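You operate a simulated robot arm through the tools that you are given. There is no shell and no other tool. Be economical: measure what you need, move in short steps, check, and stop when the job is done.

The job below is to be done with a simulated two-armed robot. You get a single attempt, and the scene is never put back.

Task
Hold the blue snowboard binding on the top of the long table steady with one hand and open the strap of the blue binding with the other.

It is judged by the outcome, as a careful person would: the job done as asked, and still so three seconds after it is handed in. It fails if anything else is knocked over, pushed out of place, dropped, spilled or broken.

Robot
Two 7-joint arms with two-finger parallel grippers on one trunk, on a base that drives. Base frame: it is fixed to the floor where the robot stands at the start and does not move with it; the origin is under the middle of the robot, x ahead of it, y to its left, z up. Readings come in mm, rad, newtons and seconds.
The left shoulder is at the start at [50, 165, 1205], the right one opposite. With the tool pointing down near the work surface each hand reaches from about 100 to 680 mm from the robot's upright axis, wherever it stands, measured 20 degrees to its own side. Places, roughly: strap of the blue binding [600, -100, 900]. Payload 3.91 kg a hand.
Tool frame (each hand has its own): the origin (TCP) lies between the finger pads and is the grasp point; the fingertips stand 30 mm ahead of it; z points along the fingers, y is the line along which they close. The gripper opens to 110 mm. The fingers are 20 mm wide and 10 mm thick; the gripper's body (48 by 112 mm) begins 55 mm behind the TCP.
Orientation is told as [roll, pitch, yaw] about the base's x, y, z axes, in that order, counted from this pose: with the fingers straight down and closing along the base's y, the tool's x points along the base's -x, its y along +y and its z along -z.

Tools
- The arms move only by the tool step_arm. It takes "left_rows", "right_rows" or both (then of equal length, played together; a hand with none holds still); each is a list of rows, each a list of 3 entries, a list of its own where there are three numbers: the turn, a rotation vector about the tool's x, y, z in rad, then the shift along the tool's x, y, z in mm, then the opening in per cent of the stroke, from 0 (shut) to 100 (fully open). In form: [[[rx, ry, rz], [dx, dy, dz], gripper], ...]. A call has 1 to 12 rows; each row is the pose to reach, as a shift and turn from the pose commanded when the call began, along the tool's axes at that moment. Each row takes 0.2 s and may step no farther than 50 mm and 0.15 rad from the row before; otherwise, or with a gripper value out of range, the whole call is refused. Where a pose cannot be reached the arm comes as near as it can. A force on the tool above 40 N (or 10 N above the force at the start of the call, whichever is more), or a blocked arm, ends the call early, and 0.2 s more pass. The fingers move at their own pace (about 45 mm/s each) and stop on an object; they squeeze with about 29 N. The grip force told is the motor's: it shows also when the fingers shut on nothing. Time passes only in rows, and 0.2 s behind the last, so rows that repeat a pose let the fingers close. The reply holds the time, the measured pose of the TCP, the force on the tool along the base axes, the opening and the grip force, in the units named above and with some noise, with the torque about the TCP (base axes, N m) and any sound that the robot's microphone picked up, and new pictures: "show" is both (left out), scene, wrist or none (wrist: the cameras of the hands that moved).
- Cameras (640 x 400 px; columns grow to the right, rows downward): "scene" is now at [117.9, -17.3, 1387.1]; the picture's right is [-0.17, -0.98, 0.00], its down [-0.46, 0.08, -0.88] and it looks along [0.87, -0.15, -0.47] (base axes); focal length 288 px, centre (320, 200). "left" rides on the left gripper at [72, -17, -103] in its tool frame; the picture's right is [0.23, 0.97, 0.00], its down [-0.76, 0.18, -0.62] and it looks along [-0.61, 0.14, 0.78] (tool axes); focal length 222 px, centre (320, 200). "right" rides on the right gripper at [72, 17, -103] in its tool frame; the picture's right is [-0.23, 0.97, 0.00], its down [-0.76, -0.18, -0.62] and it looks along [-0.61, -0.14, 0.78] (tool axes); focal length 222 px, centre (320, 200).
- move_column(by): slides the trunk up (or, below 0, down) by that many mm; the arms and the scene camera ride with it, the base frame stays. It gives what a move gives, with no picture.
- base_move(legs): drives the robot by 1 to 6 legs, each [ahead, left, turn to the left] in mm, mm and rad, along the robot's own axes; the way and the turn of a leg run together, so that a leg with both is an arc; at most 1500 mm and 3.142 rad a leg. The arms and the cameras ride along, it lands a little off, and it stops where it bumps. It gives what a move gives, and a new picture of the scene camera.
- turn_head(pan, tilt): turns the head with the scene camera to pan (to the left, within 1.396 rad either way) and tilt (down, from -0.506 to 1.204), counted from straight ahead of the robot. It gives what a move gives, and a new picture of the scene camera.
- point_at(camera, pixels): there is no depth. For up to 12 entries [column, row, z] of the newest picture of that camera ("zoom" is the newest enlarged one), the place [x, y] in the base frame at which the ray of that pixel passes the height z, good to about 2 mm. No time passes.
- enlarge(camera, box): a new picture of the part [left, top, right, bottom] of that camera's present view, enlarged. No time passes.
- job_done(): hands the job in; it is judged then, once.

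Keep the steps short. Do not move on a guess: measure, check each grasp and each placing, and mend mistakes. In all there are 80 turns and 260 pictures (those below and enlarged ones count). Leave the grippers open and the arms clear of the work at the hand-in unless told otherwise, and finish with a single line.

The tools are called after "Emit:" as name(argument=value, ...) on one line, values as JSON. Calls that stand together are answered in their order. step_arm: Moves the arms, as the interface text tells. Its arguments: {"type":"object","properties":{"left_rows":{"type":"array","items":{"type":"array"}},"right_rows":{"type":"array","items":{"type":"array"}},"show":{"type":"string","enum":["both","scene","wrist","none"]}},"required":[]} The other tools are called the same way: move_column (by) slides the trunk up or down; base_move (legs) drives the base; turn_head (pan, tilt) turns the head that bears the scene camera; point_at (camera, pixels) gives the place at which the rays of pixels pass given heights; enlarge (camera, box) takes an enlarged picture of a part of a camera's view; job_done () hands the job in.

At the start:

```text
time: 0.0
left_ee_pos: [453.7, 184.4, 1225.0]
left_tool_rot: [0.0, 0.0, 0.0]
left_contact_force: [-0.1, 0.1, -0.5]
left_ft_torque: [0.0, -0.01, -0.03]
left_finger_gap: 110.4
left_finger_force: 0.0
right_ee_pos: [369.6, -194.2, 1232.5]
right_tool_rot: [0.002, 0.0, -0.003]
right_contact_force: [-0.2, 0.5, 0.2]
right_ft_torque: [-0.01, 0.02, -0.03]
right_finger_gap: 109.9
right_finger_force: 0.1
trunk travel left (down, up): [-425.0, 78.0]
robot x, y, heading: [1.2, -4.7, -0.001]
head pan, tilt: [-0.175, 0.487]
```

scene: 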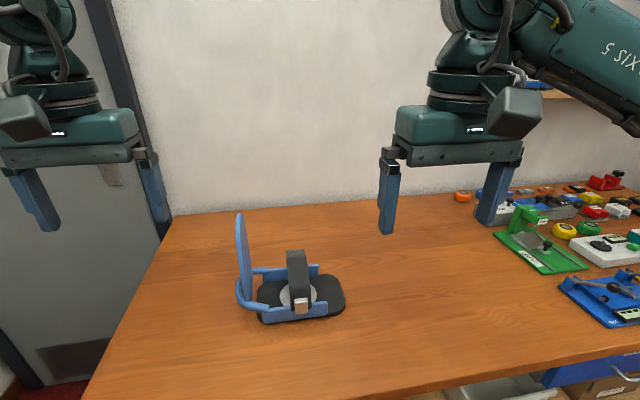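
right: 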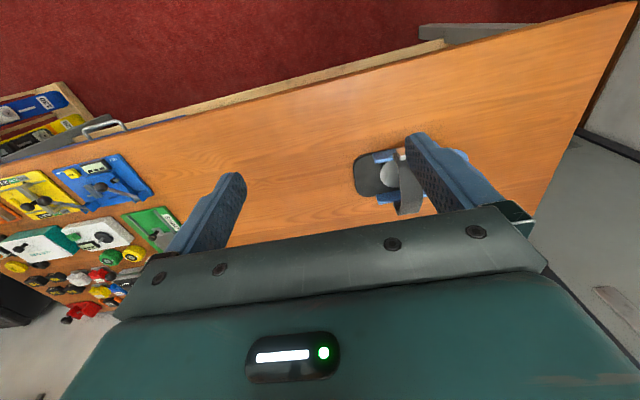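
left: 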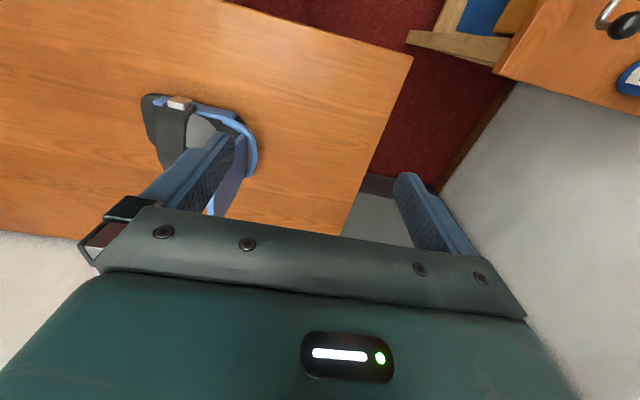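

I see the blue binding at about (290,280) in the scene. I'll enlarge it to see how the strap is built.

Emit:
enlarge(camera="scene", box=[210, 200, 370, 335])

Emit:
enlarge(camera="right", box=[330, 120, 490, 230])

Emit:
enlarge(camera="left", box=[120, 80, 280, 220])

```text
2.96 times, centred on (290, 268) of scene
```

zoom: 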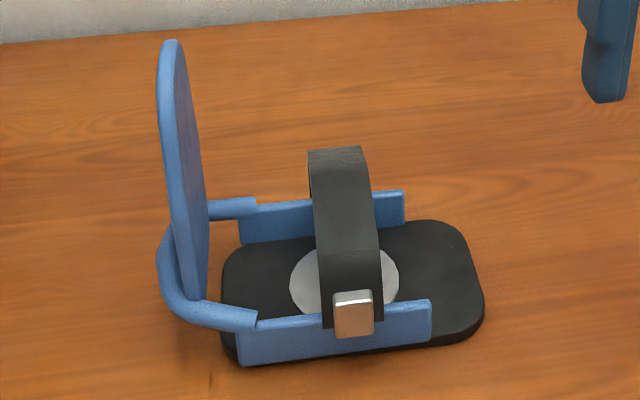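

```text
3.64 times, centred on (410, 175) of right
```

zoom: 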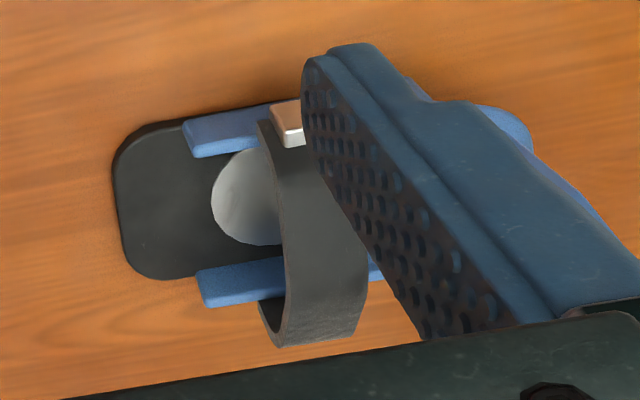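

```text
2.86 times, centred on (200, 150) of left
```

zoom: 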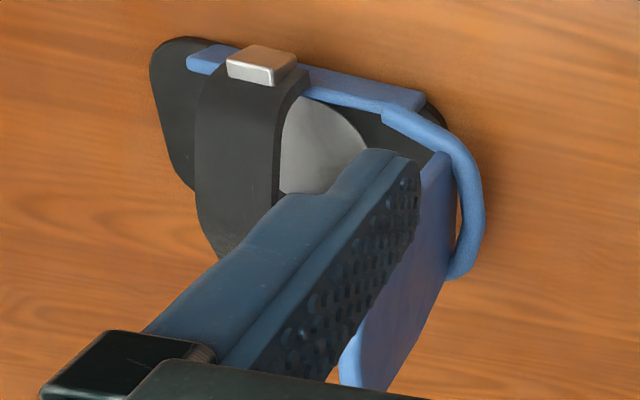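

Next, I'll find heights by intersecting rays: the buckle (scene 301,306; right 402,154; left ~(181,104)) and the disc/plate corners.

Emit:
point_at(camera="scene", pixels=[[301, 306, 800], [301, 306, 850], [301, 306, 900], [345, 300, 800], [345, 300, 850], [260, 322, 800], [296, 251, 900], [296, 251, 950], [241, 214, 900], [241, 214, 1000]])

Emit:
point_at(camera="right", pixels=[[402, 154, 800], [402, 154, 850], [402, 154, 900], [355, 160, 800], [355, 160, 850], [363, 194, 800], [402, 213, 900]])

Emit:
point_at(camera="left", pixels=[[179, 104, 800], [179, 104, 850], [179, 104, 900], [142, 98, 800], [142, 98, 850]])

```text
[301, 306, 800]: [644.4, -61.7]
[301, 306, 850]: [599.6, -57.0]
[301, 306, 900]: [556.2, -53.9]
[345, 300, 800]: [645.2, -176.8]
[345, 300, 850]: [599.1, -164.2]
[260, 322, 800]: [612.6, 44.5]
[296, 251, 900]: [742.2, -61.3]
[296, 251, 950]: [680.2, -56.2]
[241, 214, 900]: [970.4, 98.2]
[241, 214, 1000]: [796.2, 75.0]
```

```text
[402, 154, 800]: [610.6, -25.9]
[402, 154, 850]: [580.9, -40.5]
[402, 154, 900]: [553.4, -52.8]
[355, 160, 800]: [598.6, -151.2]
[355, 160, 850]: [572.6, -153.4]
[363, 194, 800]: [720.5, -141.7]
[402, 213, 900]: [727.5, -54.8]
```

```text
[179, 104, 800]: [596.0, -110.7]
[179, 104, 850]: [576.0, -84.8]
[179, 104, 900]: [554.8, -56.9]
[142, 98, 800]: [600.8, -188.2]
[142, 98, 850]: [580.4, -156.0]
```

The rays agree on the buckle at about [555,-54,903]. I'll lower the trunk by 130 mm for a flatter view and better reach, which still leaves clear air, and aim the head at the binding.

Emit:
move_column(by=-130)

Emit:
turn_head(pan=-0.05, tilt=0.6)

Emit:
enlarge(camera="scene", box=[230, 120, 400, 226])

```text
time: 1.6
left_ee_pos: [453.1, 185.1, 1095.8]
left_tool_rot: [0.0, -0.001, 0.0]
left_contact_force: [-0.4, -0.2, -0.3]
left_ft_torque: [-0.04, 0.01, -0.01]
left_finger_gap: 110.2
left_finger_force: 0.0
right_ee_pos: [368.0, -194.9, 1104.1]
right_tool_rot: [0.004, 0.0, -0.002]
right_contact_force: [-0.9, 0.1, -0.8]
right_ft_torque: [-0.01, 0.04, -0.01]
right_finger_gap: 110.3
right_finger_force: 0.1
trunk travel left (down, up): [-295.0, 208.0]
robot x, y, heading: [2.7, -0.5, -0.001]
head pan, tilt: [-0.175, 0.487]
```

```text
time: 2.3
left_ee_pos: [454.8, 184.1, 1095.2]
left_tool_rot: [-0.001, -0.002, -0.001]
left_contact_force: [0.0, -0.4, 1.5]
left_ft_torque: [-0.01, -0.02, 0.01]
left_finger_gap: 110.0
left_finger_force: 0.1
right_ee_pos: [368.3, -193.8, 1103.3]
right_tool_rot: [0.002, 0.001, -0.001]
right_contact_force: [-0.1, 1.5, 0.0]
right_ft_torque: [-0.01, -0.02, 0.02]
right_finger_gap: 109.8
right_finger_force: 0.1
trunk travel left (down, up): [-295.0, 208.0]
robot x, y, heading: [2.6, -0.4, -0.005]
head pan, tilt: [-0.051, 0.6]
```

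scene: 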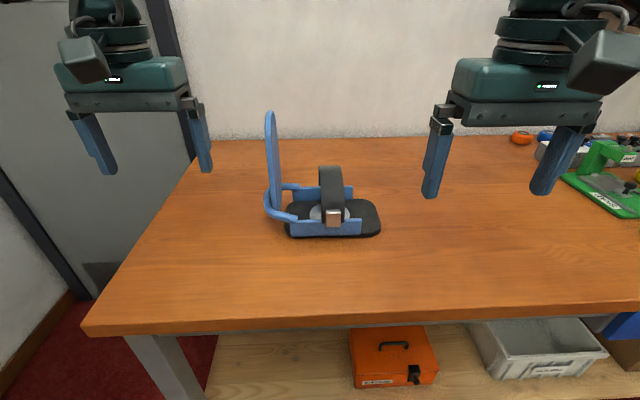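

```text
3.76 times, centred on (315, 173) of scene
```

zoom: 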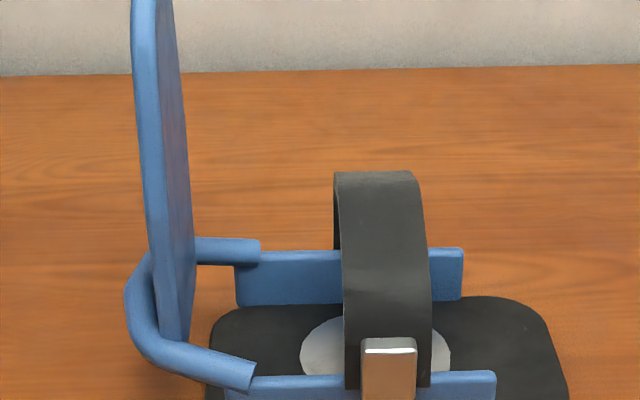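

I'll take a full zoom of the binding and measure rail, strap, plate and highback points against the earlier rays.

Emit:
enlarge(camera="scene", box=[215, 100, 425, 245])

Emit:
enlarge(camera="scene", box=[280, 155, 390, 245])

Emit:
step_arm(right_rows=[[[0, 0, 0], [0, -30, 0], 100]], left_rows=[[[0, 0, 0], [0, 30, 0], 100]], show="wrist")

```text
2.76 times, centred on (320, 172) of scene
```

zoom: 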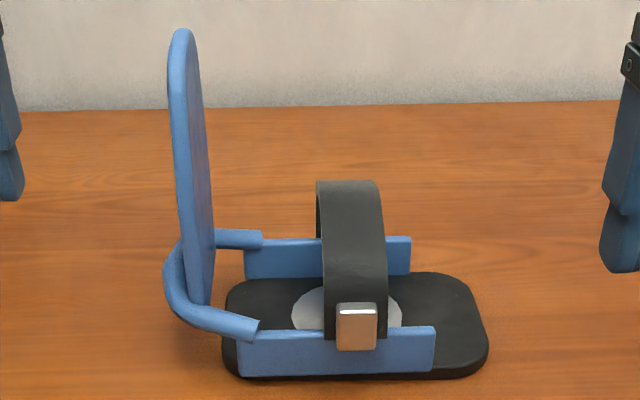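

```text
4.44 times, centred on (335, 200) of scene
```

zoom: 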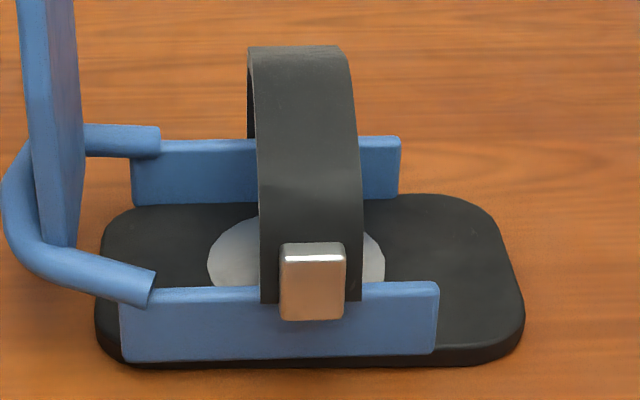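

```text
time: 2.7
left_ee_pos: [454.0, 214.6, 1097.6]
left_tool_rot: [-0.001, 0.0, 0.0]
left_contact_force: [-0.6, -0.1, 0.5]
left_ft_torque: [-0.01, -0.03, -0.04]
left_finger_gap: 110.3
left_finger_force: 0.1
right_ee_pos: [369.4, -223.6, 1106.5]
right_tool_rot: [0.001, 0.0, 0.0]
right_contact_force: [-0.7, -0.2, 0.0]
right_ft_torque: [-0.01, 0.02, 0.01]
right_finger_gap: 110.2
right_finger_force: 0.0
trunk travel left (down, up): [-295.0, 208.0]
robot x, y, heading: [1.7, -1.0, -0.003]
head pan, tilt: [-0.051, 0.6]
```

right: 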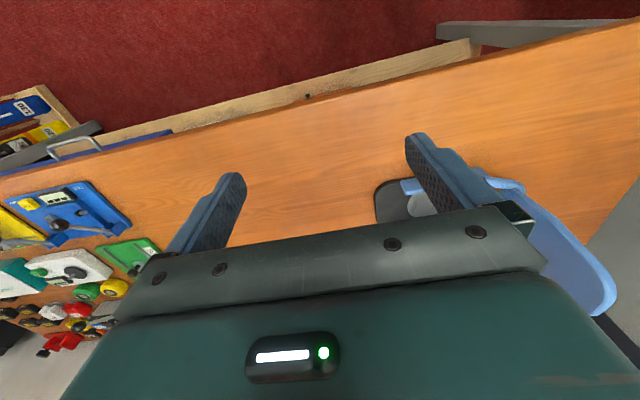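
left: 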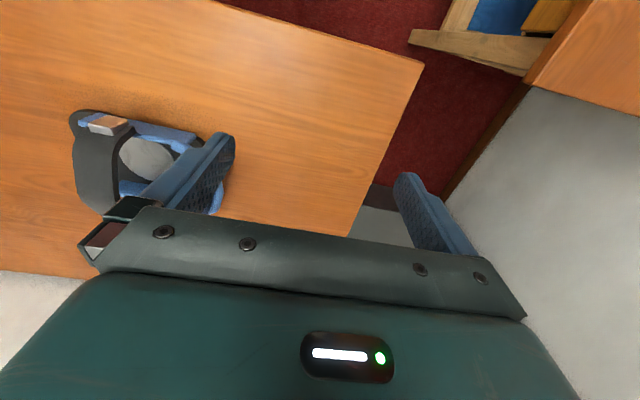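

Emit:
point_at(camera="zoom", pixels=[[313, 280, 903], [313, 245, 915], [260, 300, 898], [362, 300, 898], [297, 47, 930], [297, 47, 950], [297, 47, 970], [437, 283, 900], [435, 355, 872], [400, 137, 900], [524, 330, 870], [97, 325, 870]])

Emit:
point_at(camera="scene", pixels=[[270, 111, 1000], [270, 111, 1030], [270, 111, 1060], [270, 111, 1090], [297, 206, 885], [297, 206, 900], [381, 232, 860], [381, 232, 880]])

Emit:
point_at(camera="right", pixels=[[612, 290, 1000], [612, 290, 1030], [612, 290, 1060], [600, 315, 1000], [600, 315, 1030], [375, 190, 860], [375, 190, 880]])

Emit:
point_at(camera="left", pixels=[[103, 125, 903], [70, 120, 860], [70, 120, 880], [70, 120, 900]])

Emit:
enlarge(camera="left", box=[50, 90, 250, 215])

Emit:
enlarge(camera="right", box=[360, 150, 640, 325])

```text
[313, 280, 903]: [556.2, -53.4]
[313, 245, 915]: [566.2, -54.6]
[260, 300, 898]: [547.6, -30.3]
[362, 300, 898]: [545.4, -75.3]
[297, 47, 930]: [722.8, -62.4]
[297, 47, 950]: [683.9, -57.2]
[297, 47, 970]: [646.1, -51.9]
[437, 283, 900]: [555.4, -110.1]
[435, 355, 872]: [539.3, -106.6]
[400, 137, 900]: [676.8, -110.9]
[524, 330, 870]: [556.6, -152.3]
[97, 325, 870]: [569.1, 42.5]
```

```text
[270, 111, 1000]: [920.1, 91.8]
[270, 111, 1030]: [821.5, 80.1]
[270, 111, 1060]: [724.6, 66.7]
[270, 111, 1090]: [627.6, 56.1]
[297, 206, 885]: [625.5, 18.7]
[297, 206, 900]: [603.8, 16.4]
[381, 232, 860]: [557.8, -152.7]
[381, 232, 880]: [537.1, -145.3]
```

```text
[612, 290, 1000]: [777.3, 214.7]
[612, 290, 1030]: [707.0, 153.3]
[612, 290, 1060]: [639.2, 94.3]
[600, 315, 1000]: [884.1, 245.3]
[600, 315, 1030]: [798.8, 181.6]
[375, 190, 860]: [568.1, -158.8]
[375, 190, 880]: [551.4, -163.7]
```

```text
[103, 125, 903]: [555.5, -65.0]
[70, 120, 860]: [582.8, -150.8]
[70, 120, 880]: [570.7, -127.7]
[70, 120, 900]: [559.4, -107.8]
```

```text
3.20 times, centred on (150, 152) of left
```

zoom: 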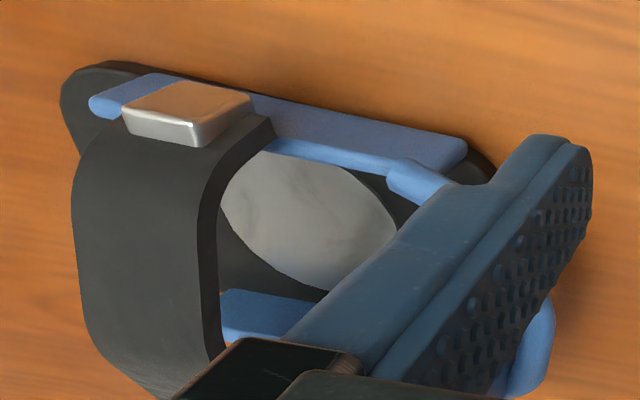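

```text
2.29 times, centred on (500, 238) of right
```

zoom: 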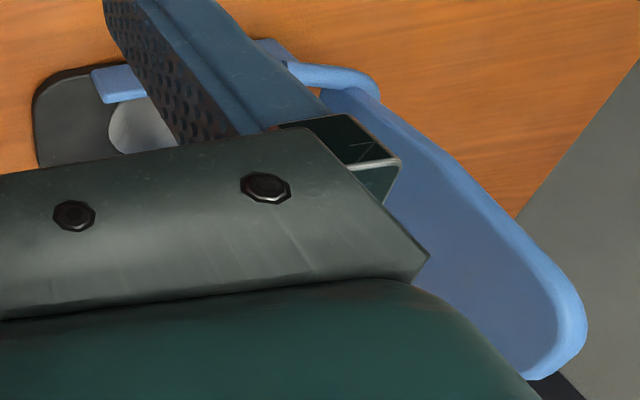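

Geometry so far:

| Part | Estimate (mm) |
|---|---|
| Plate top | z ≈ 872 |
| Near rail / buckle | x ≈ 555 |
| Far rail | x ≈ 677 |
| Strap | y −30 to −75, apex near z 975 |
| Highback | y ≈ 60, top near z 1085 |

I'll raise the left hand and bring it above the highback.

Emit:
step_arm(left_rows=[[[0, 0, 0], [0, 0, -40], 100], [[0, 0, 0], [0, 0, -75], 100], [[0, 0, 0], [-35, -30, -75], 100], [[0, 0, 0], [-70, -60, -75], 100], [[0, 0, 0], [-105, -95, -75], 100], [[0, 0, 0], [-135, -125, -75], 100], [[0, 0, 0], [-162, -154, -75], 100], [[0, 0, 0], [-162, -154, -75], 100]], show="both")

```text
time: 4.5
left_ee_pos: [573.9, 83.6, 1165.6]
left_tool_rot: [-0.002, 0.001, 0.0]
left_contact_force: [0.1, 1.0, 0.5]
left_ft_torque: [-0.01, -0.02, -0.01]
left_finger_gap: 109.9
left_finger_force: 0.1
left hand out of reach, approached as far as the arm can: row 6, 7, 8
right_ee_pos: [368.9, -223.9, 1105.0]
right_tool_rot: [0.002, 0.0, -0.002]
right_contact_force: [-0.7, 0.1, 0.9]
right_ft_torque: [-0.02, 0.01, 0.02]
right_finger_gap: 110.1
right_finger_force: 0.0
trunk travel left (down, up): [-295.0, 208.0]
robot x, y, heading: [0.8, 1.9, -0.005]
head pan, tilt: [-0.051, 0.6]
```

scene: 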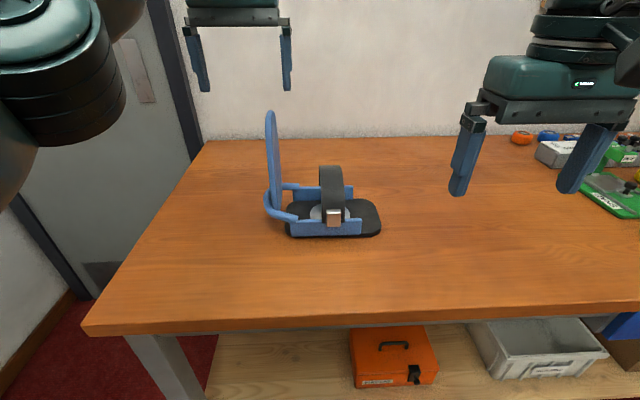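
left: 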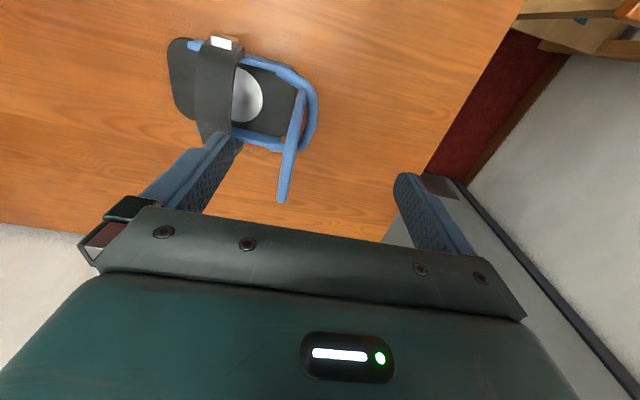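

The left arm is at its limit at x=574. I'll check where the table's front edge is before driving closer.

Emit:
point_at(camera="scene", pixels=[[320, 318, 855], [85, 328, 855], [600, 307, 855], [270, 111, 1070], [270, 111, 1085]])

Emit:
point_at(camera="left", pixels=[[282, 202, 1040], [282, 202, 1070], [282, 202, 1085], [282, 202, 1100], [302, 92, 1040], [302, 92, 900], [226, 43, 903]])

Emit:
enlarge(camera="left", box=[160, 25, 340, 215])

```text
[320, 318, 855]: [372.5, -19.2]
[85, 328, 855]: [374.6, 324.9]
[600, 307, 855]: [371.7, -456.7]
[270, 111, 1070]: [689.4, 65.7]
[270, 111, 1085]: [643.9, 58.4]
```

```text
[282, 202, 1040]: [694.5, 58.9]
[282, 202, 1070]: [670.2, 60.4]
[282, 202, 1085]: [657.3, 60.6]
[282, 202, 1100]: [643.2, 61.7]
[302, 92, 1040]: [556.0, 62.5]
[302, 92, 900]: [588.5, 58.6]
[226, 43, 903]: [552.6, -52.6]
```

```text
2.11 times, centred on (250, 120) of left
```

zoom: 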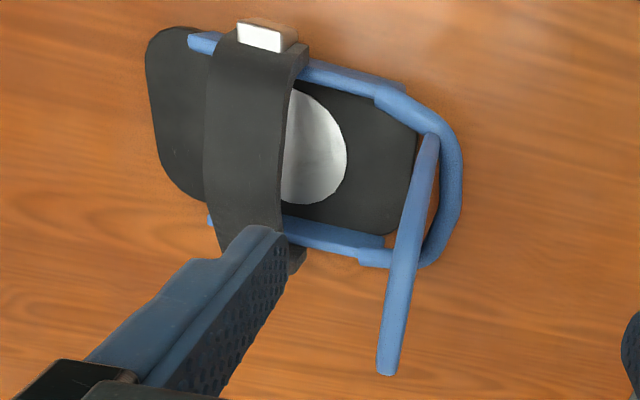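

The highback is vertical at y≈60, spans x≈575–660 and tops out at z≈1085. The table edge is at x=372. I'll raise the trunk 100 mm and drive ahead 70 mm.

Emit:
move_column(by=100)

Emit:
base_move(legs=[[70, 0, 0]])

```text
time: 5.8
left_ee_pos: [574.3, 82.6, 1265.0]
left_tool_rot: [0.0, 0.0, 0.0]
left_contact_force: [-0.7, 0.0, -0.7]
left_ft_torque: [0.0, -0.04, 0.01]
left_finger_gap: 109.9
left_finger_force: 0.0
right_ee_pos: [370.0, -224.1, 1206.0]
right_tool_rot: [0.001, 0.001, -0.002]
right_contact_force: [-0.6, 0.1, 0.0]
right_ft_torque: [0.0, 0.01, -0.04]
right_finger_gap: 110.0
right_finger_force: 0.1
trunk travel left (down, up): [-395.0, 108.0]
robot x, y, heading: [2.1, 2.0, -0.004]
head pan, tilt: [-0.051, 0.6]
```

```text
time: 6.8
left_ee_pos: [643.1, 83.6, 1266.0]
left_tool_rot: [0.0, 0.0, -0.001]
left_contact_force: [0.1, -0.5, -0.5]
left_ft_torque: [-0.02, -0.01, 0.0]
left_finger_gap: 110.2
left_finger_force: 0.1
right_ee_pos: [441.2, -223.7, 1205.6]
right_tool_rot: [0.003, 0.0, -0.002]
right_contact_force: [1.1, -0.1, -0.5]
right_ft_torque: [-0.01, 0.0, 0.0]
right_finger_gap: 110.1
right_finger_force: 0.1
trunk travel left (down, up): [-395.0, 108.0]
robot x, y, heading: [71.4, 0.4, 0.001]
head pan, tilt: [-0.051, 0.6]
```

scene: 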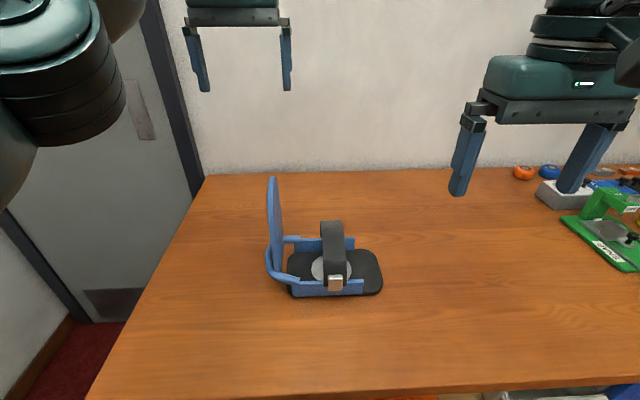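

The drive landed well. Next I'll centre the left hand over the highback at (616, 60) and check the reading, since the previous target was out of reach.

Emit:
step_arm(left_rows=[[[0, 0, 0], [14, -12, 0], 100], [[0, 0, 0], [27, -23, 0], 100], [[0, 0, 0], [27, -23, 0], 100]], show="wrist")

```text
time: 7.6
left_ee_pos: [616.3, 58.2, 1266.6]
left_tool_rot: [-0.001, 0.0, 0.002]
left_contact_force: [0.3, 0.4, 0.2]
left_ft_torque: [0.0, 0.01, 0.01]
left_finger_gap: 110.0
left_finger_force: 0.1
right_ee_pos: [439.6, -223.0, 1204.6]
right_tool_rot: [0.002, -0.001, -0.001]
right_contact_force: [0.2, 0.3, -0.2]
right_ft_torque: [-0.02, 0.03, 0.05]
right_finger_gap: 110.1
right_finger_force: 0.0
trunk travel left (down, up): [-395.0, 108.0]
robot x, y, heading: [70.1, -1.7, 0.004]
head pan, tilt: [-0.051, 0.6]
```

left: 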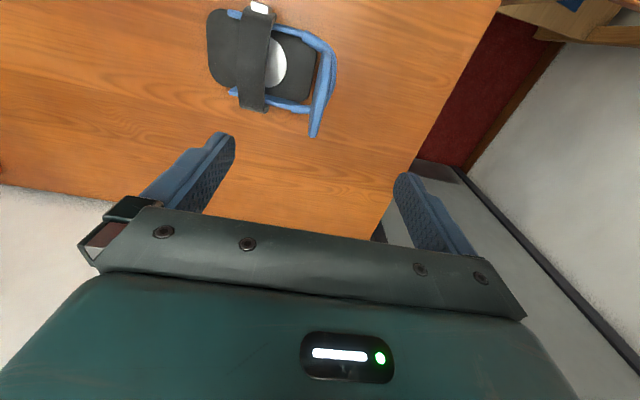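

Tracking is good. I'll come down to about z=1130, with the tips still above the top, and verify.

Emit:
step_arm(left_rows=[[[0, 0, 0], [0, 2, 45], 100], [[0, 0, 0], [0, 2, 90], 100], [[0, 0, 0], [0, 2, 135], 100], [[0, 0, 0], [0, 2, 135], 100]], show="both")

```text
time: 8.6
left_ee_pos: [616.5, 61.5, 1130.1]
left_tool_rot: [0.001, -0.002, 0.001]
left_contact_force: [0.5, 0.2, -0.7]
left_ft_torque: [0.02, -0.02, -0.04]
left_finger_gap: 109.8
left_finger_force: 0.1
right_ee_pos: [438.9, -223.9, 1205.8]
right_tool_rot: [0.002, -0.001, -0.001]
right_contact_force: [-0.4, -0.1, -0.2]
right_ft_torque: [0.01, 0.02, 0.01]
right_finger_gap: 109.9
right_finger_force: 0.2
trunk travel left (down, up): [-395.0, 108.0]
robot x, y, heading: [73.7, 0.8, -0.003]
head pan, tilt: [-0.051, 0.6]
```

scene: 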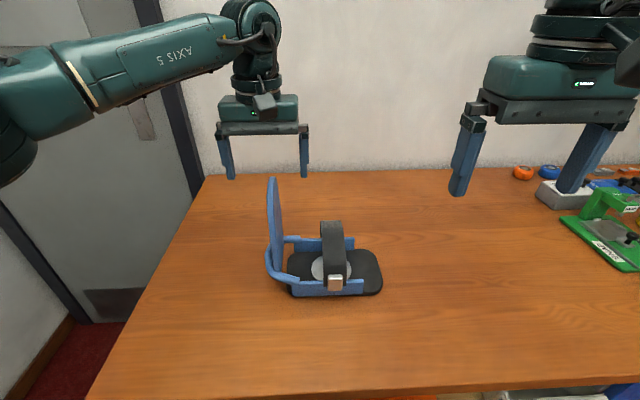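
left: 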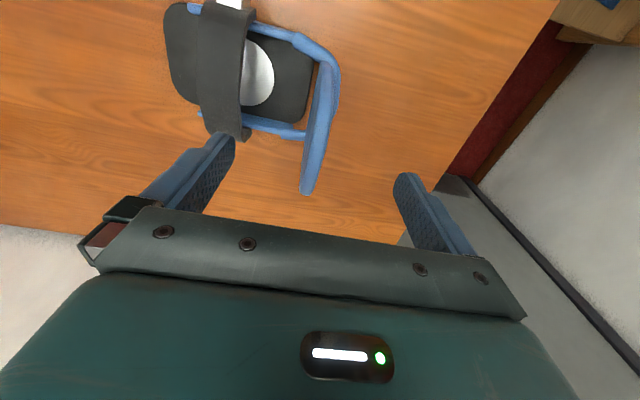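

The highback lies between the fingers in the wrist view (tip at 307,192). I'll re-check the height of its top with the new views.

Emit:
point_at(camera="scene", pixels=[[272, 178, 1000], [272, 178, 1030], [272, 178, 1060], [272, 178, 1085]])

Emit:
point_at(camera="left", pixels=[[307, 193, 1000], [307, 193, 1030], [307, 193, 1060], [307, 193, 1085]])

```text
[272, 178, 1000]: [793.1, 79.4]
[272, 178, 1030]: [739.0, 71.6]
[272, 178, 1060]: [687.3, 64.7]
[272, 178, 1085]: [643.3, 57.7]
```

```text
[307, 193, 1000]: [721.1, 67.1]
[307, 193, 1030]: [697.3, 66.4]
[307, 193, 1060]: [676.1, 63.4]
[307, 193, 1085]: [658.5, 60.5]
```

The top is around z 1070–1085 and the highback is at y≈61. I'll lower to z=1043, which keeps the body above the plate, and close.

Emit:
step_arm(left_rows=[[[0, 0, 0], [0, 0, 45], 100], [[0, 0, 0], [0, 0, 87], 100], [[0, 0, 0], [0, 0, 87], 100], [[0, 0, 0], [0, 0, 87], 40], [[0, 0, 0], [0, 0, 87], 20], [[0, 0, 0], [0, 0, 87], 20], [[0, 0, 0], [0, 0, 87], 20]], show="both")

```text
time: 10.2
left_ee_pos: [617.7, 59.7, 1042.0]
left_tool_rot: [-0.001, -0.001, 0.0]
left_contact_force: [-0.6, -0.3, -0.2]
left_ft_torque: [0.0, 0.01, -0.04]
left_finger_gap: 22.5
left_finger_force: 0.0
right_ee_pos: [439.2, -222.8, 1205.5]
right_tool_rot: [0.001, 0.0, -0.002]
right_contact_force: [-0.1, -0.7, -0.1]
right_ft_torque: [0.01, -0.01, -0.02]
right_finger_gap: 110.1
right_finger_force: 0.0
trunk travel left (down, up): [-395.0, 108.0]
robot x, y, heading: [69.1, -0.3, 0.003]
head pan, tilt: [-0.051, 0.6]
```

scene: 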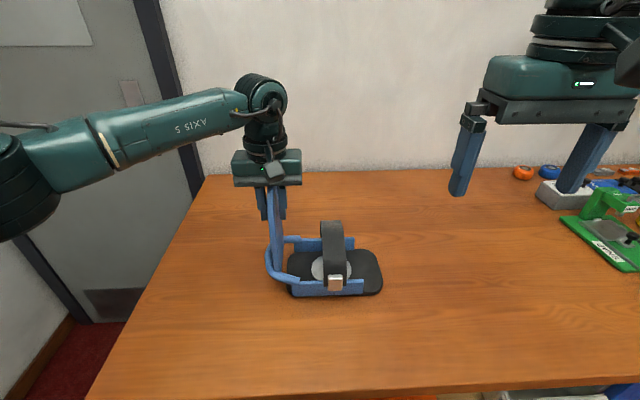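
left: 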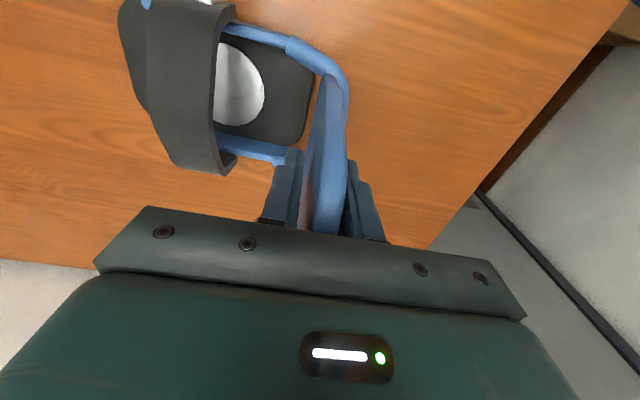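

The fingers straddle the plate (22 mm gap, no force yet), so I'll close fully.

Emit:
step_arm(left_rows=[[[0, 0, 0], [0, 0, 0], 12], [[0, 0, 0], [0, 0, 0], 6], [[0, 0, 0], [0, 0, 0], 0], [[0, 0, 0], [0, 0, 0], 0], [[0, 0, 0], [0, 0, 0], 0]], show="both")

```text
time: 11.4
left_ee_pos: [618.2, 58.5, 1041.9]
left_tool_rot: [0.0, 0.0, 0.001]
left_contact_force: [-0.4, 0.3, -0.2]
left_ft_torque: [0.06, -0.05, -0.3]
left_finger_gap: 12.0
left_finger_force: 28.8
right_ee_pos: [440.2, -222.6, 1207.2]
right_tool_rot: [0.002, -0.001, -0.002]
right_contact_force: [0.6, 0.7, -0.4]
right_ft_torque: [0.02, 0.0, 0.0]
right_finger_gap: 110.1
right_finger_force: 0.1
trunk travel left (down, up): [-395.0, 108.0]
robot x, y, heading: [68.7, -1.4, -0.006]
head pan, tilt: [-0.051, 0.6]
```

scene: 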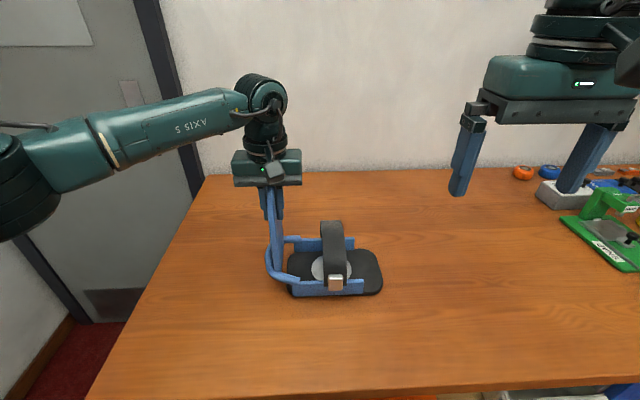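
left: 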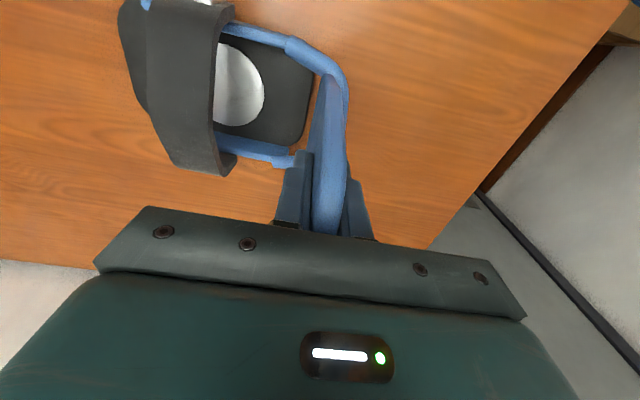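

The binding is held: 12 mm gap at 28.8 N. The strap arches from the near rail (buckle) to the far rail (hinge).

I'll turn the right hand to point along +y at a staging spot right of the strap, then look.

Emit:
step_arm(right_rows=[[[-0.143, 0, 0], [-14, 0, 15], 100], [[-0.286, 0, 0], [-28, 0, 30], 100], [[-0.429, 0, 0], [-42, 0, 45], 100], [[-0.572, 0, 0], [-56, 0, 60], 100], [[-0.715, 0, 0], [-70, 0, 75], 100], [[-0.858, 0, 0], [-84, 0, 90], 100], [[-1.0, 0, 0], [-98, 0, 105], 100], [[-1.143, 0, 0], [-112, 0, 120], 100], [[-1.286, 0, 0], [-126, 0, 135], 100], [[-1.429, 0, 0], [-140, 0, 150], 100], [[-1.571, 0, 0], [-160, 0, 165], 100], [[-1.571, 0, 0], [-160, 0, 165], 100]], show="both")

```text
time: 14.0
left_ee_pos: [617.3, 59.3, 1041.6]
left_tool_rot: [0.001, 0.002, 0.001]
left_contact_force: [-2.0, 0.7, -0.3]
left_ft_torque: [0.09, 0.09, -0.17]
left_finger_gap: 11.9
left_finger_force: 29.5
right_ee_pos: [597.8, -222.1, 1040.0]
right_tool_rot: [1.574, -0.001, -0.003]
right_contact_force: [0.1, -0.5, -0.1]
right_ft_torque: [0.0, -0.03, -0.02]
right_finger_gap: 109.7
right_finger_force: 0.1
trunk travel left (down, up): [-395.0, 108.0]
robot x, y, heading: [69.4, -0.5, 0.002]
head pan, tilt: [-0.051, 0.6]
```

scene: 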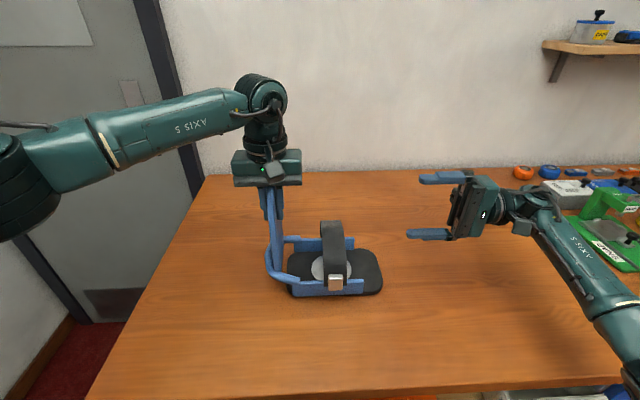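
right: 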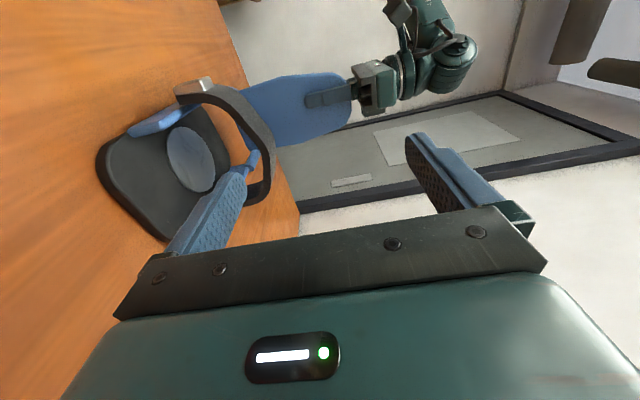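

Good side view of the arch. I'll enlarge it to read its profile.

Emit:
enlarge(camera="right", box=[90, 60, 310, 220])

```text
2.50 times, centred on (200, 140) of right
```

zoom: 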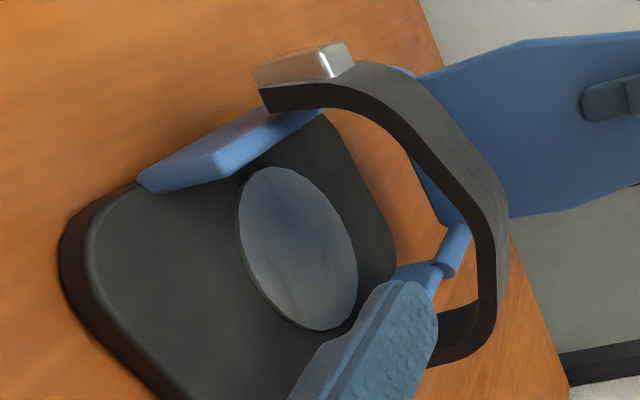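

Emit:
point_at(camera="zoom", pixels=[[270, 97, 900], [270, 97, 920], [350, 95, 920], [350, 95, 940], [405, 130, 940], [405, 130, 960], [450, 185, 950], [450, 185, 980], [486, 245, 960], [486, 245, 980], [488, 305, 950], [488, 305, 980]])

```text
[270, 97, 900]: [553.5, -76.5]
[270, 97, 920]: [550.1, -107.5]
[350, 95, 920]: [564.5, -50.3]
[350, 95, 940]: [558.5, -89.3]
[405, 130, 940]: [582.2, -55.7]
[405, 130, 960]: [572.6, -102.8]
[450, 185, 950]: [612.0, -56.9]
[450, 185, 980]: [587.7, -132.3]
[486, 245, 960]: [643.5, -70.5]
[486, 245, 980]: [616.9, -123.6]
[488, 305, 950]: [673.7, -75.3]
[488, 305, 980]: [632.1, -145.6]
```

Strap edge profile at y=−75:

| x | z |
|---|---|
| 553 | 899 |
| 561 | 933 |
| 578 | 948 |
| 606 | 957 |
| 641 | 962 |
| 674 | 950 |

I'll pinch it at about (595, 953), with the finger line tilted 0.3 rad to match the slope. First I'll align beside it at y=−165 with the gripper at 60 %.

Emit:
step_arm(right_rows=[[[0, 0, -0.1], [1, -30, 15], 80], [[0, 0, -0.2], [2, -60, 30], 60], [[0, 0, -0.3], [3, -87, 57], 60], [[0, 0, -0.3], [3, -87, 57], 60], [[0, 0, -0.3], [3, -87, 57], 60]], show="both")

Emit:
enlarge(camera="right", box=[150, 30, 450, 230])

```text
time: 15.2
left_ee_pos: [617.2, 60.1, 1040.8]
left_tool_rot: [0.001, 0.0, 0.0]
left_contact_force: [-0.1, 1.3, -0.2]
left_ft_torque: [0.17, 0.43, -0.08]
left_finger_gap: 11.7
left_finger_force: 28.8
right_ee_pos: [543.8, -207.7, 981.2]
right_tool_rot: [1.563, -0.203, -0.01]
right_contact_force: [-0.4, 0.2, 0.0]
right_ft_torque: [0.01, 0.0, 0.0]
right_finger_gap: 65.8
right_finger_force: 0.2
right hand out of reach, approached as far as the arm can: row 2, 3, 4, 5
trunk travel left (down, up): [-395.0, 108.0]
robot x, y, heading: [72.1, 0.2, -0.001]
head pan, tilt: [-0.051, 0.6]
```

scene: 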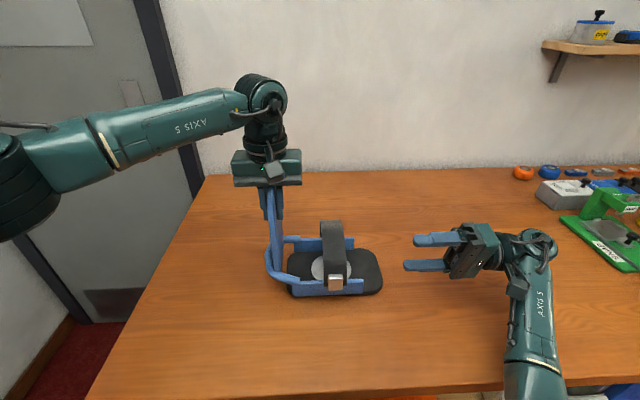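
right: 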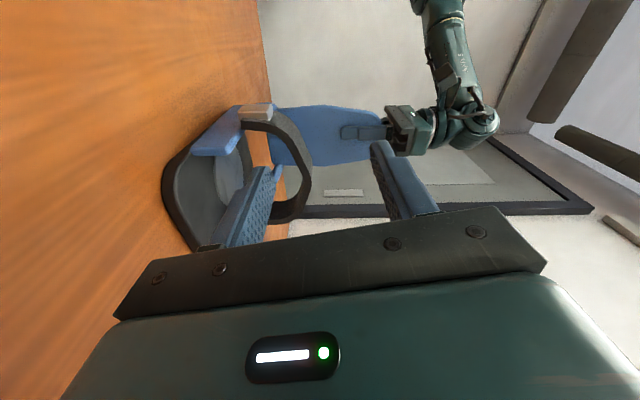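

```text
2.00 times, centred on (300, 130) of right
```

zoom: 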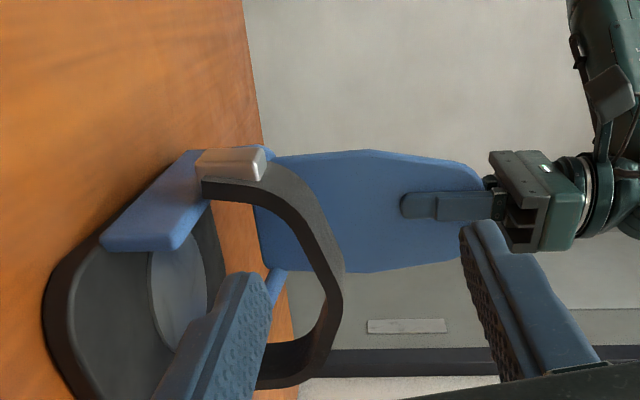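

That staging spot is at the arm's limit because the wrist sits too far right. Closer to the strap the wrist comes nearer the shoulder, so I'll slide inward at a safe height to y≈−120 first.

Emit:
step_arm(right_rows=[[[0, 0, 0], [0, 13, 30], 60], [[0, 0, 0], [-10, 13, 60], 60], [[0, 0, 0], [-29, 13, 86], 60], [[0, 0, 0], [-29, 13, 86], 60]], show="wrist")

```text
time: 16.2
left_ee_pos: [617.4, 58.8, 1042.1]
left_tool_rot: [0.0, 0.0, 0.0]
left_contact_force: [-1.4, 1.5, 0.0]
left_ft_torque: [0.32, 0.04, -0.07]
left_finger_gap: 11.9
left_finger_force: 28.7
right_ee_pos: [574.8, -118.2, 1000.8]
right_tool_rot: [1.565, -0.202, -0.012]
right_contact_force: [-0.8, 0.4, -0.3]
right_ft_torque: [-0.01, 0.02, 0.0]
right_finger_gap: 65.9
right_finger_force: 0.2
trunk travel left (down, up): [-395.0, 108.0]
robot x, y, heading: [69.3, -1.4, 0.001]
head pan, tilt: [-0.051, 0.6]
```

right: 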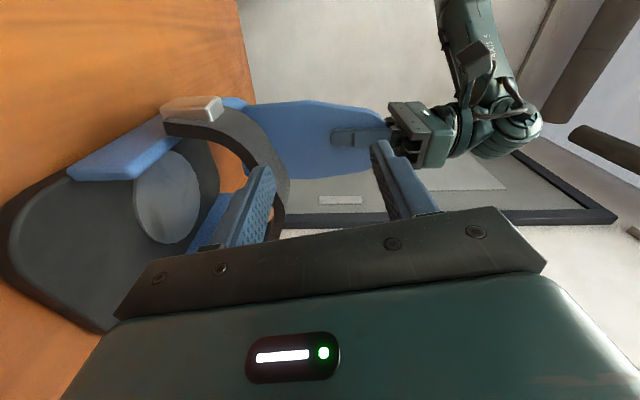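

Reached at (575,−118,1001). I'll lower beside the strap to about (593,−118,953).

Emit:
step_arm(right_rows=[[[0, 0, -0.05], [-4, -25, 0], 60], [[0, 0, -0.1], [-8, -51, 0], 60], [[0, 0, -0.1], [-8, -51, 0], 60]], show="both")

Emit:
enlarge(camera="right", box=[130, 60, 450, 260])

```text
time: 17.0
left_ee_pos: [618.0, 60.9, 1041.6]
left_tool_rot: [0.0, 0.0, -0.001]
left_contact_force: [-1.4, 2.5, -0.6]
left_ft_torque: [0.34, -0.03, -0.04]
left_finger_gap: 11.8
left_finger_force: 29.0
right_ee_pos: [575.1, -119.0, 998.6]
right_tool_rot: [1.565, -0.201, -0.011]
right_contact_force: [-0.4, -0.1, 0.5]
right_ft_torque: [0.01, -0.01, 0.01]
right_finger_gap: 65.8
right_finger_force: 0.1
right hand out of reach, approached as far as the arm can: row 1, 2, 3
trunk travel left (down, up): [-395.0, 108.0]
robot x, y, heading: [68.6, 1.5, -0.002]
head pan, tilt: [-0.051, 0.6]
```

scene: 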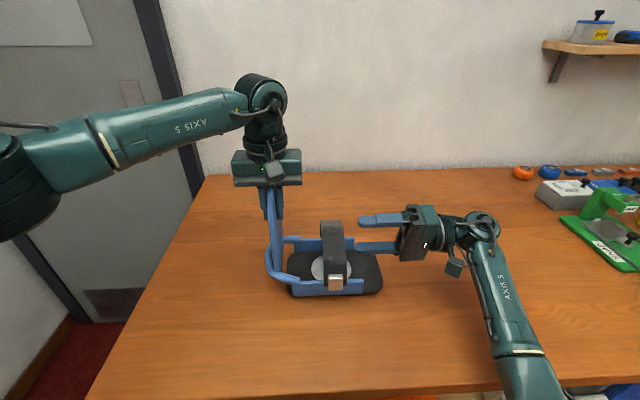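
right: 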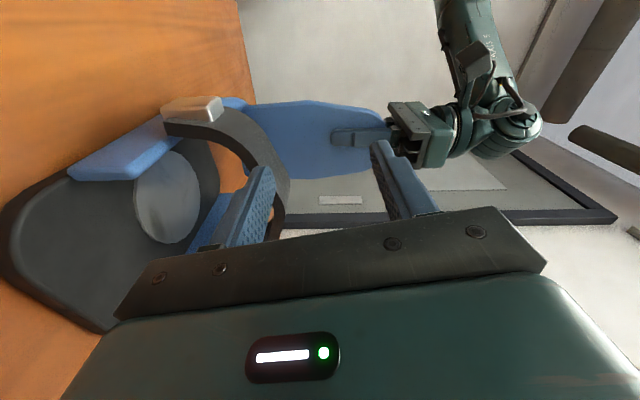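

```text
2.00 times, centred on (290, 160) of right
```

zoom: 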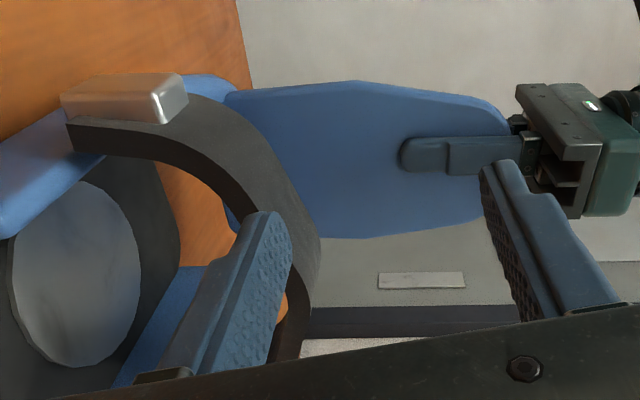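

The rotation stalls at exactly −0.2 both times, so that is a wrist joint limit and not reach. Opening turns the other way, so I'll ease back to about −0.1 and lower.

Emit:
step_arm(right_rows=[[[0, 0, 0.1], [0, 0, 0], 60], [[0, 0, 0.1], [-4, -25, 0], 60], [[0, 0, 0.1], [-8, -50, 0], 60], [[0, 0, 0.1], [-8, -50, 0], 60]], show="both")

Emit:
enlarge(camera="right", box=[130, 60, 450, 260])

```text
time: 18.0
left_ee_pos: [618.3, 59.6, 1041.2]
left_tool_rot: [0.001, 0.0, 0.001]
left_contact_force: [-0.5, 2.0, 0.5]
left_ft_torque: [0.33, -0.09, -0.03]
left_finger_gap: 11.9
left_finger_force: 29.2
right_ee_pos: [579.0, -121.9, 964.0]
right_tool_rot: [1.565, -0.101, -0.011]
right_contact_force: [-0.5, 0.1, 0.2]
right_ft_torque: [-0.01, -0.01, 0.03]
right_finger_gap: 65.7
right_finger_force: 0.0
right hand out of reach, approached as far as the arm can: row 3, 4
trunk travel left (down, up): [-395.0, 108.0]
robot x, y, heading: [72.3, 4.3, -0.001]
head pan, tilt: [-0.051, 0.6]
```

scene: 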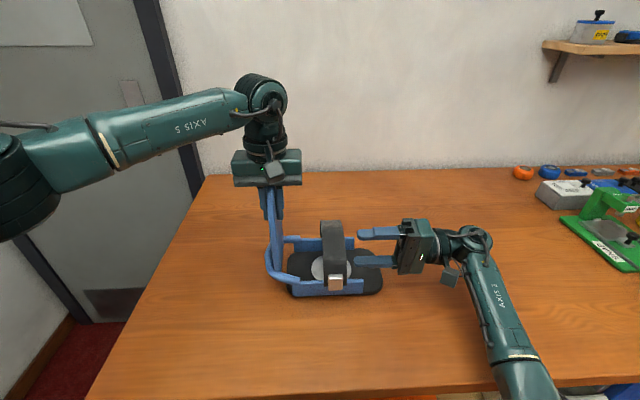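
right: 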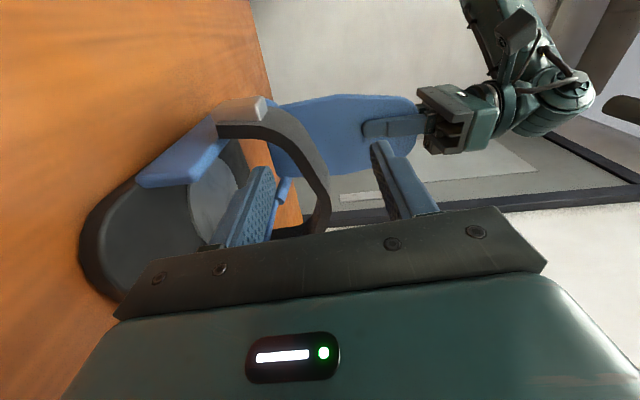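

```text
2.00 times, centred on (290, 160) of right
```

zoom: 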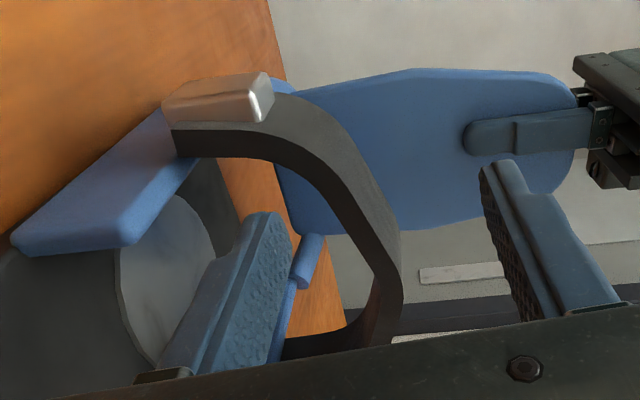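

The joint limit shifts as the hand lowers. I'll use zero tilt and pinch nearer the flatter top of the arch, at (608, 957), where the slope is small.

Emit:
step_arm(right_rows=[[[0, 0, 0.1], [0, 0, 0], 60], [[0, 0, 0.1], [-14, -5, 0], 60], [[0, 0, 0.1], [-28, -10, 0], 60], [[0, 0, 0.1], [-28, -10, 0], 60]], show="wrist")

Emit:
enlarge(camera="right", box=[130, 60, 450, 260])

```text
time: 19.0
left_ee_pos: [618.2, 58.7, 1041.6]
left_tool_rot: [0.001, -0.001, 0.0]
left_contact_force: [-1.0, 1.5, 0.5]
left_ft_torque: [0.35, -0.12, 0.0]
left_finger_gap: 12.1
left_finger_force: 29.0
right_ee_pos: [608.7, -122.3, 959.8]
right_tool_rot: [1.565, -0.002, -0.013]
right_contact_force: [-0.1, 0.3, 1.3]
right_ft_torque: [0.02, 0.02, 0.03]
right_finger_gap: 65.9
right_finger_force: 0.1
trunk travel left (down, up): [-395.0, 108.0]
robot x, y, heading: [69.3, 0.5, 0.002]
head pan, tilt: [-0.051, 0.6]
```

right: 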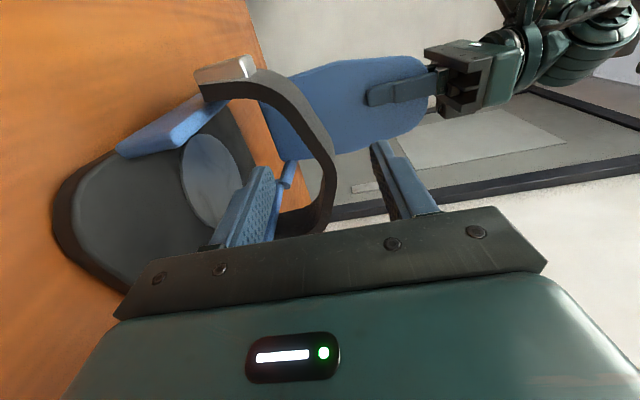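

```text
2.00 times, centred on (290, 160) of right
```

zoom: 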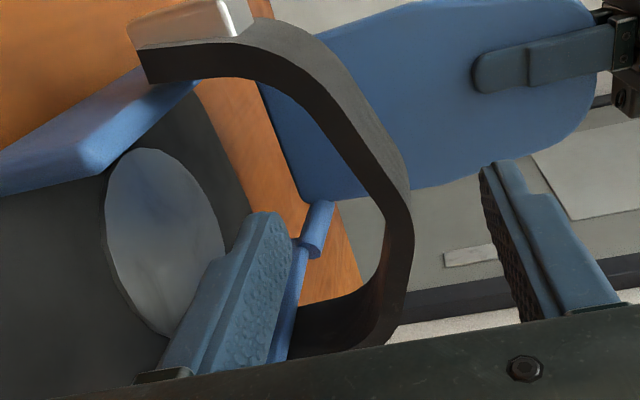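

The pose is reached at (609,−122,960). I'll re-measure the strap edge in this view before sliding in.

Emit:
point_at(camera="zoom", pixels=[[340, 115, 940], [340, 115, 960], [375, 165, 940], [375, 165, 960], [398, 215, 940], [398, 215, 965], [395, 270, 940], [395, 270, 965], [340, 85, 940], [340, 85, 960]])

```text
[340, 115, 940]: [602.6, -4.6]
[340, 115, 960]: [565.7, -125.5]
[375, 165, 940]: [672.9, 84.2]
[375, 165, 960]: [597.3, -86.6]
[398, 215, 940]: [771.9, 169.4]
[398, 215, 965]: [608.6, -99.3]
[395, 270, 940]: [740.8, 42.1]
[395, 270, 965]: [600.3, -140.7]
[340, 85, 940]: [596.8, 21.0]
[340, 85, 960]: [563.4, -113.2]
```

The strap edge at x=608 is at z≈959, which matches the TCP height. I'll slide in 57 mm to y≈−65.

Emit:
step_arm(right_rows=[[[0, 0, 0], [0, 0, 20], 60], [[0, 0, 0], [0, 0, 40], 60], [[0, 0, 0], [0, 0, 57], 60], [[0, 0, 0], [0, 0, 57], 60]], show="both")

```text
time: 20.0
left_ee_pos: [618.0, 59.1, 1041.9]
left_tool_rot: [-0.001, 0.001, -0.001]
left_contact_force: [-1.0, 1.8, 0.7]
left_ft_torque: [0.33, -0.13, 0.0]
left_finger_gap: 11.8
left_finger_force: 29.0
right_ee_pos: [608.7, -63.0, 957.4]
right_tool_rot: [1.567, -0.001, -0.012]
right_contact_force: [-0.5, -0.1, 0.3]
right_ft_torque: [0.01, 0.0, 0.01]
right_finger_gap: 65.9
right_finger_force: 0.0
trunk travel left (down, up): [-395.0, 108.0]
robot x, y, heading: [69.5, -0.0, -0.001]
head pan, tilt: [-0.051, 0.6]
```

scene: 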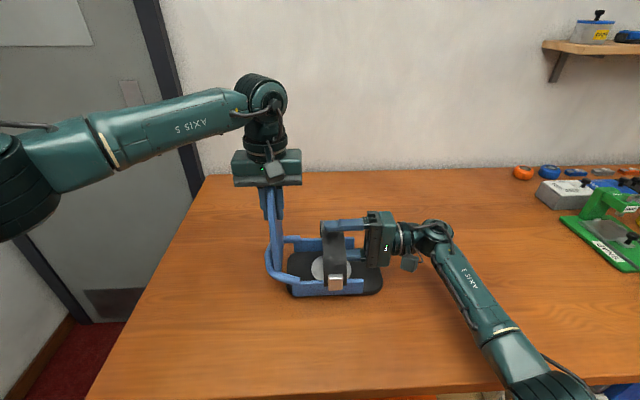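
right: 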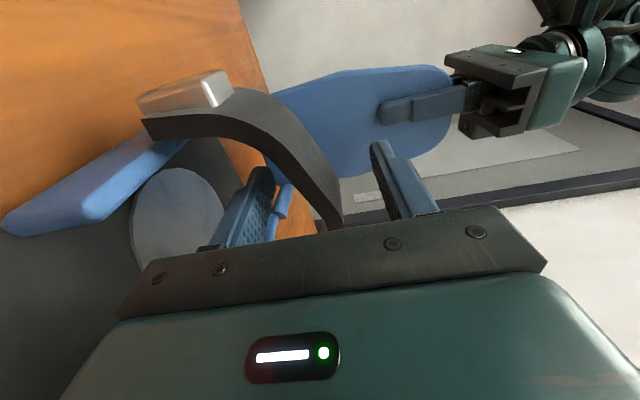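

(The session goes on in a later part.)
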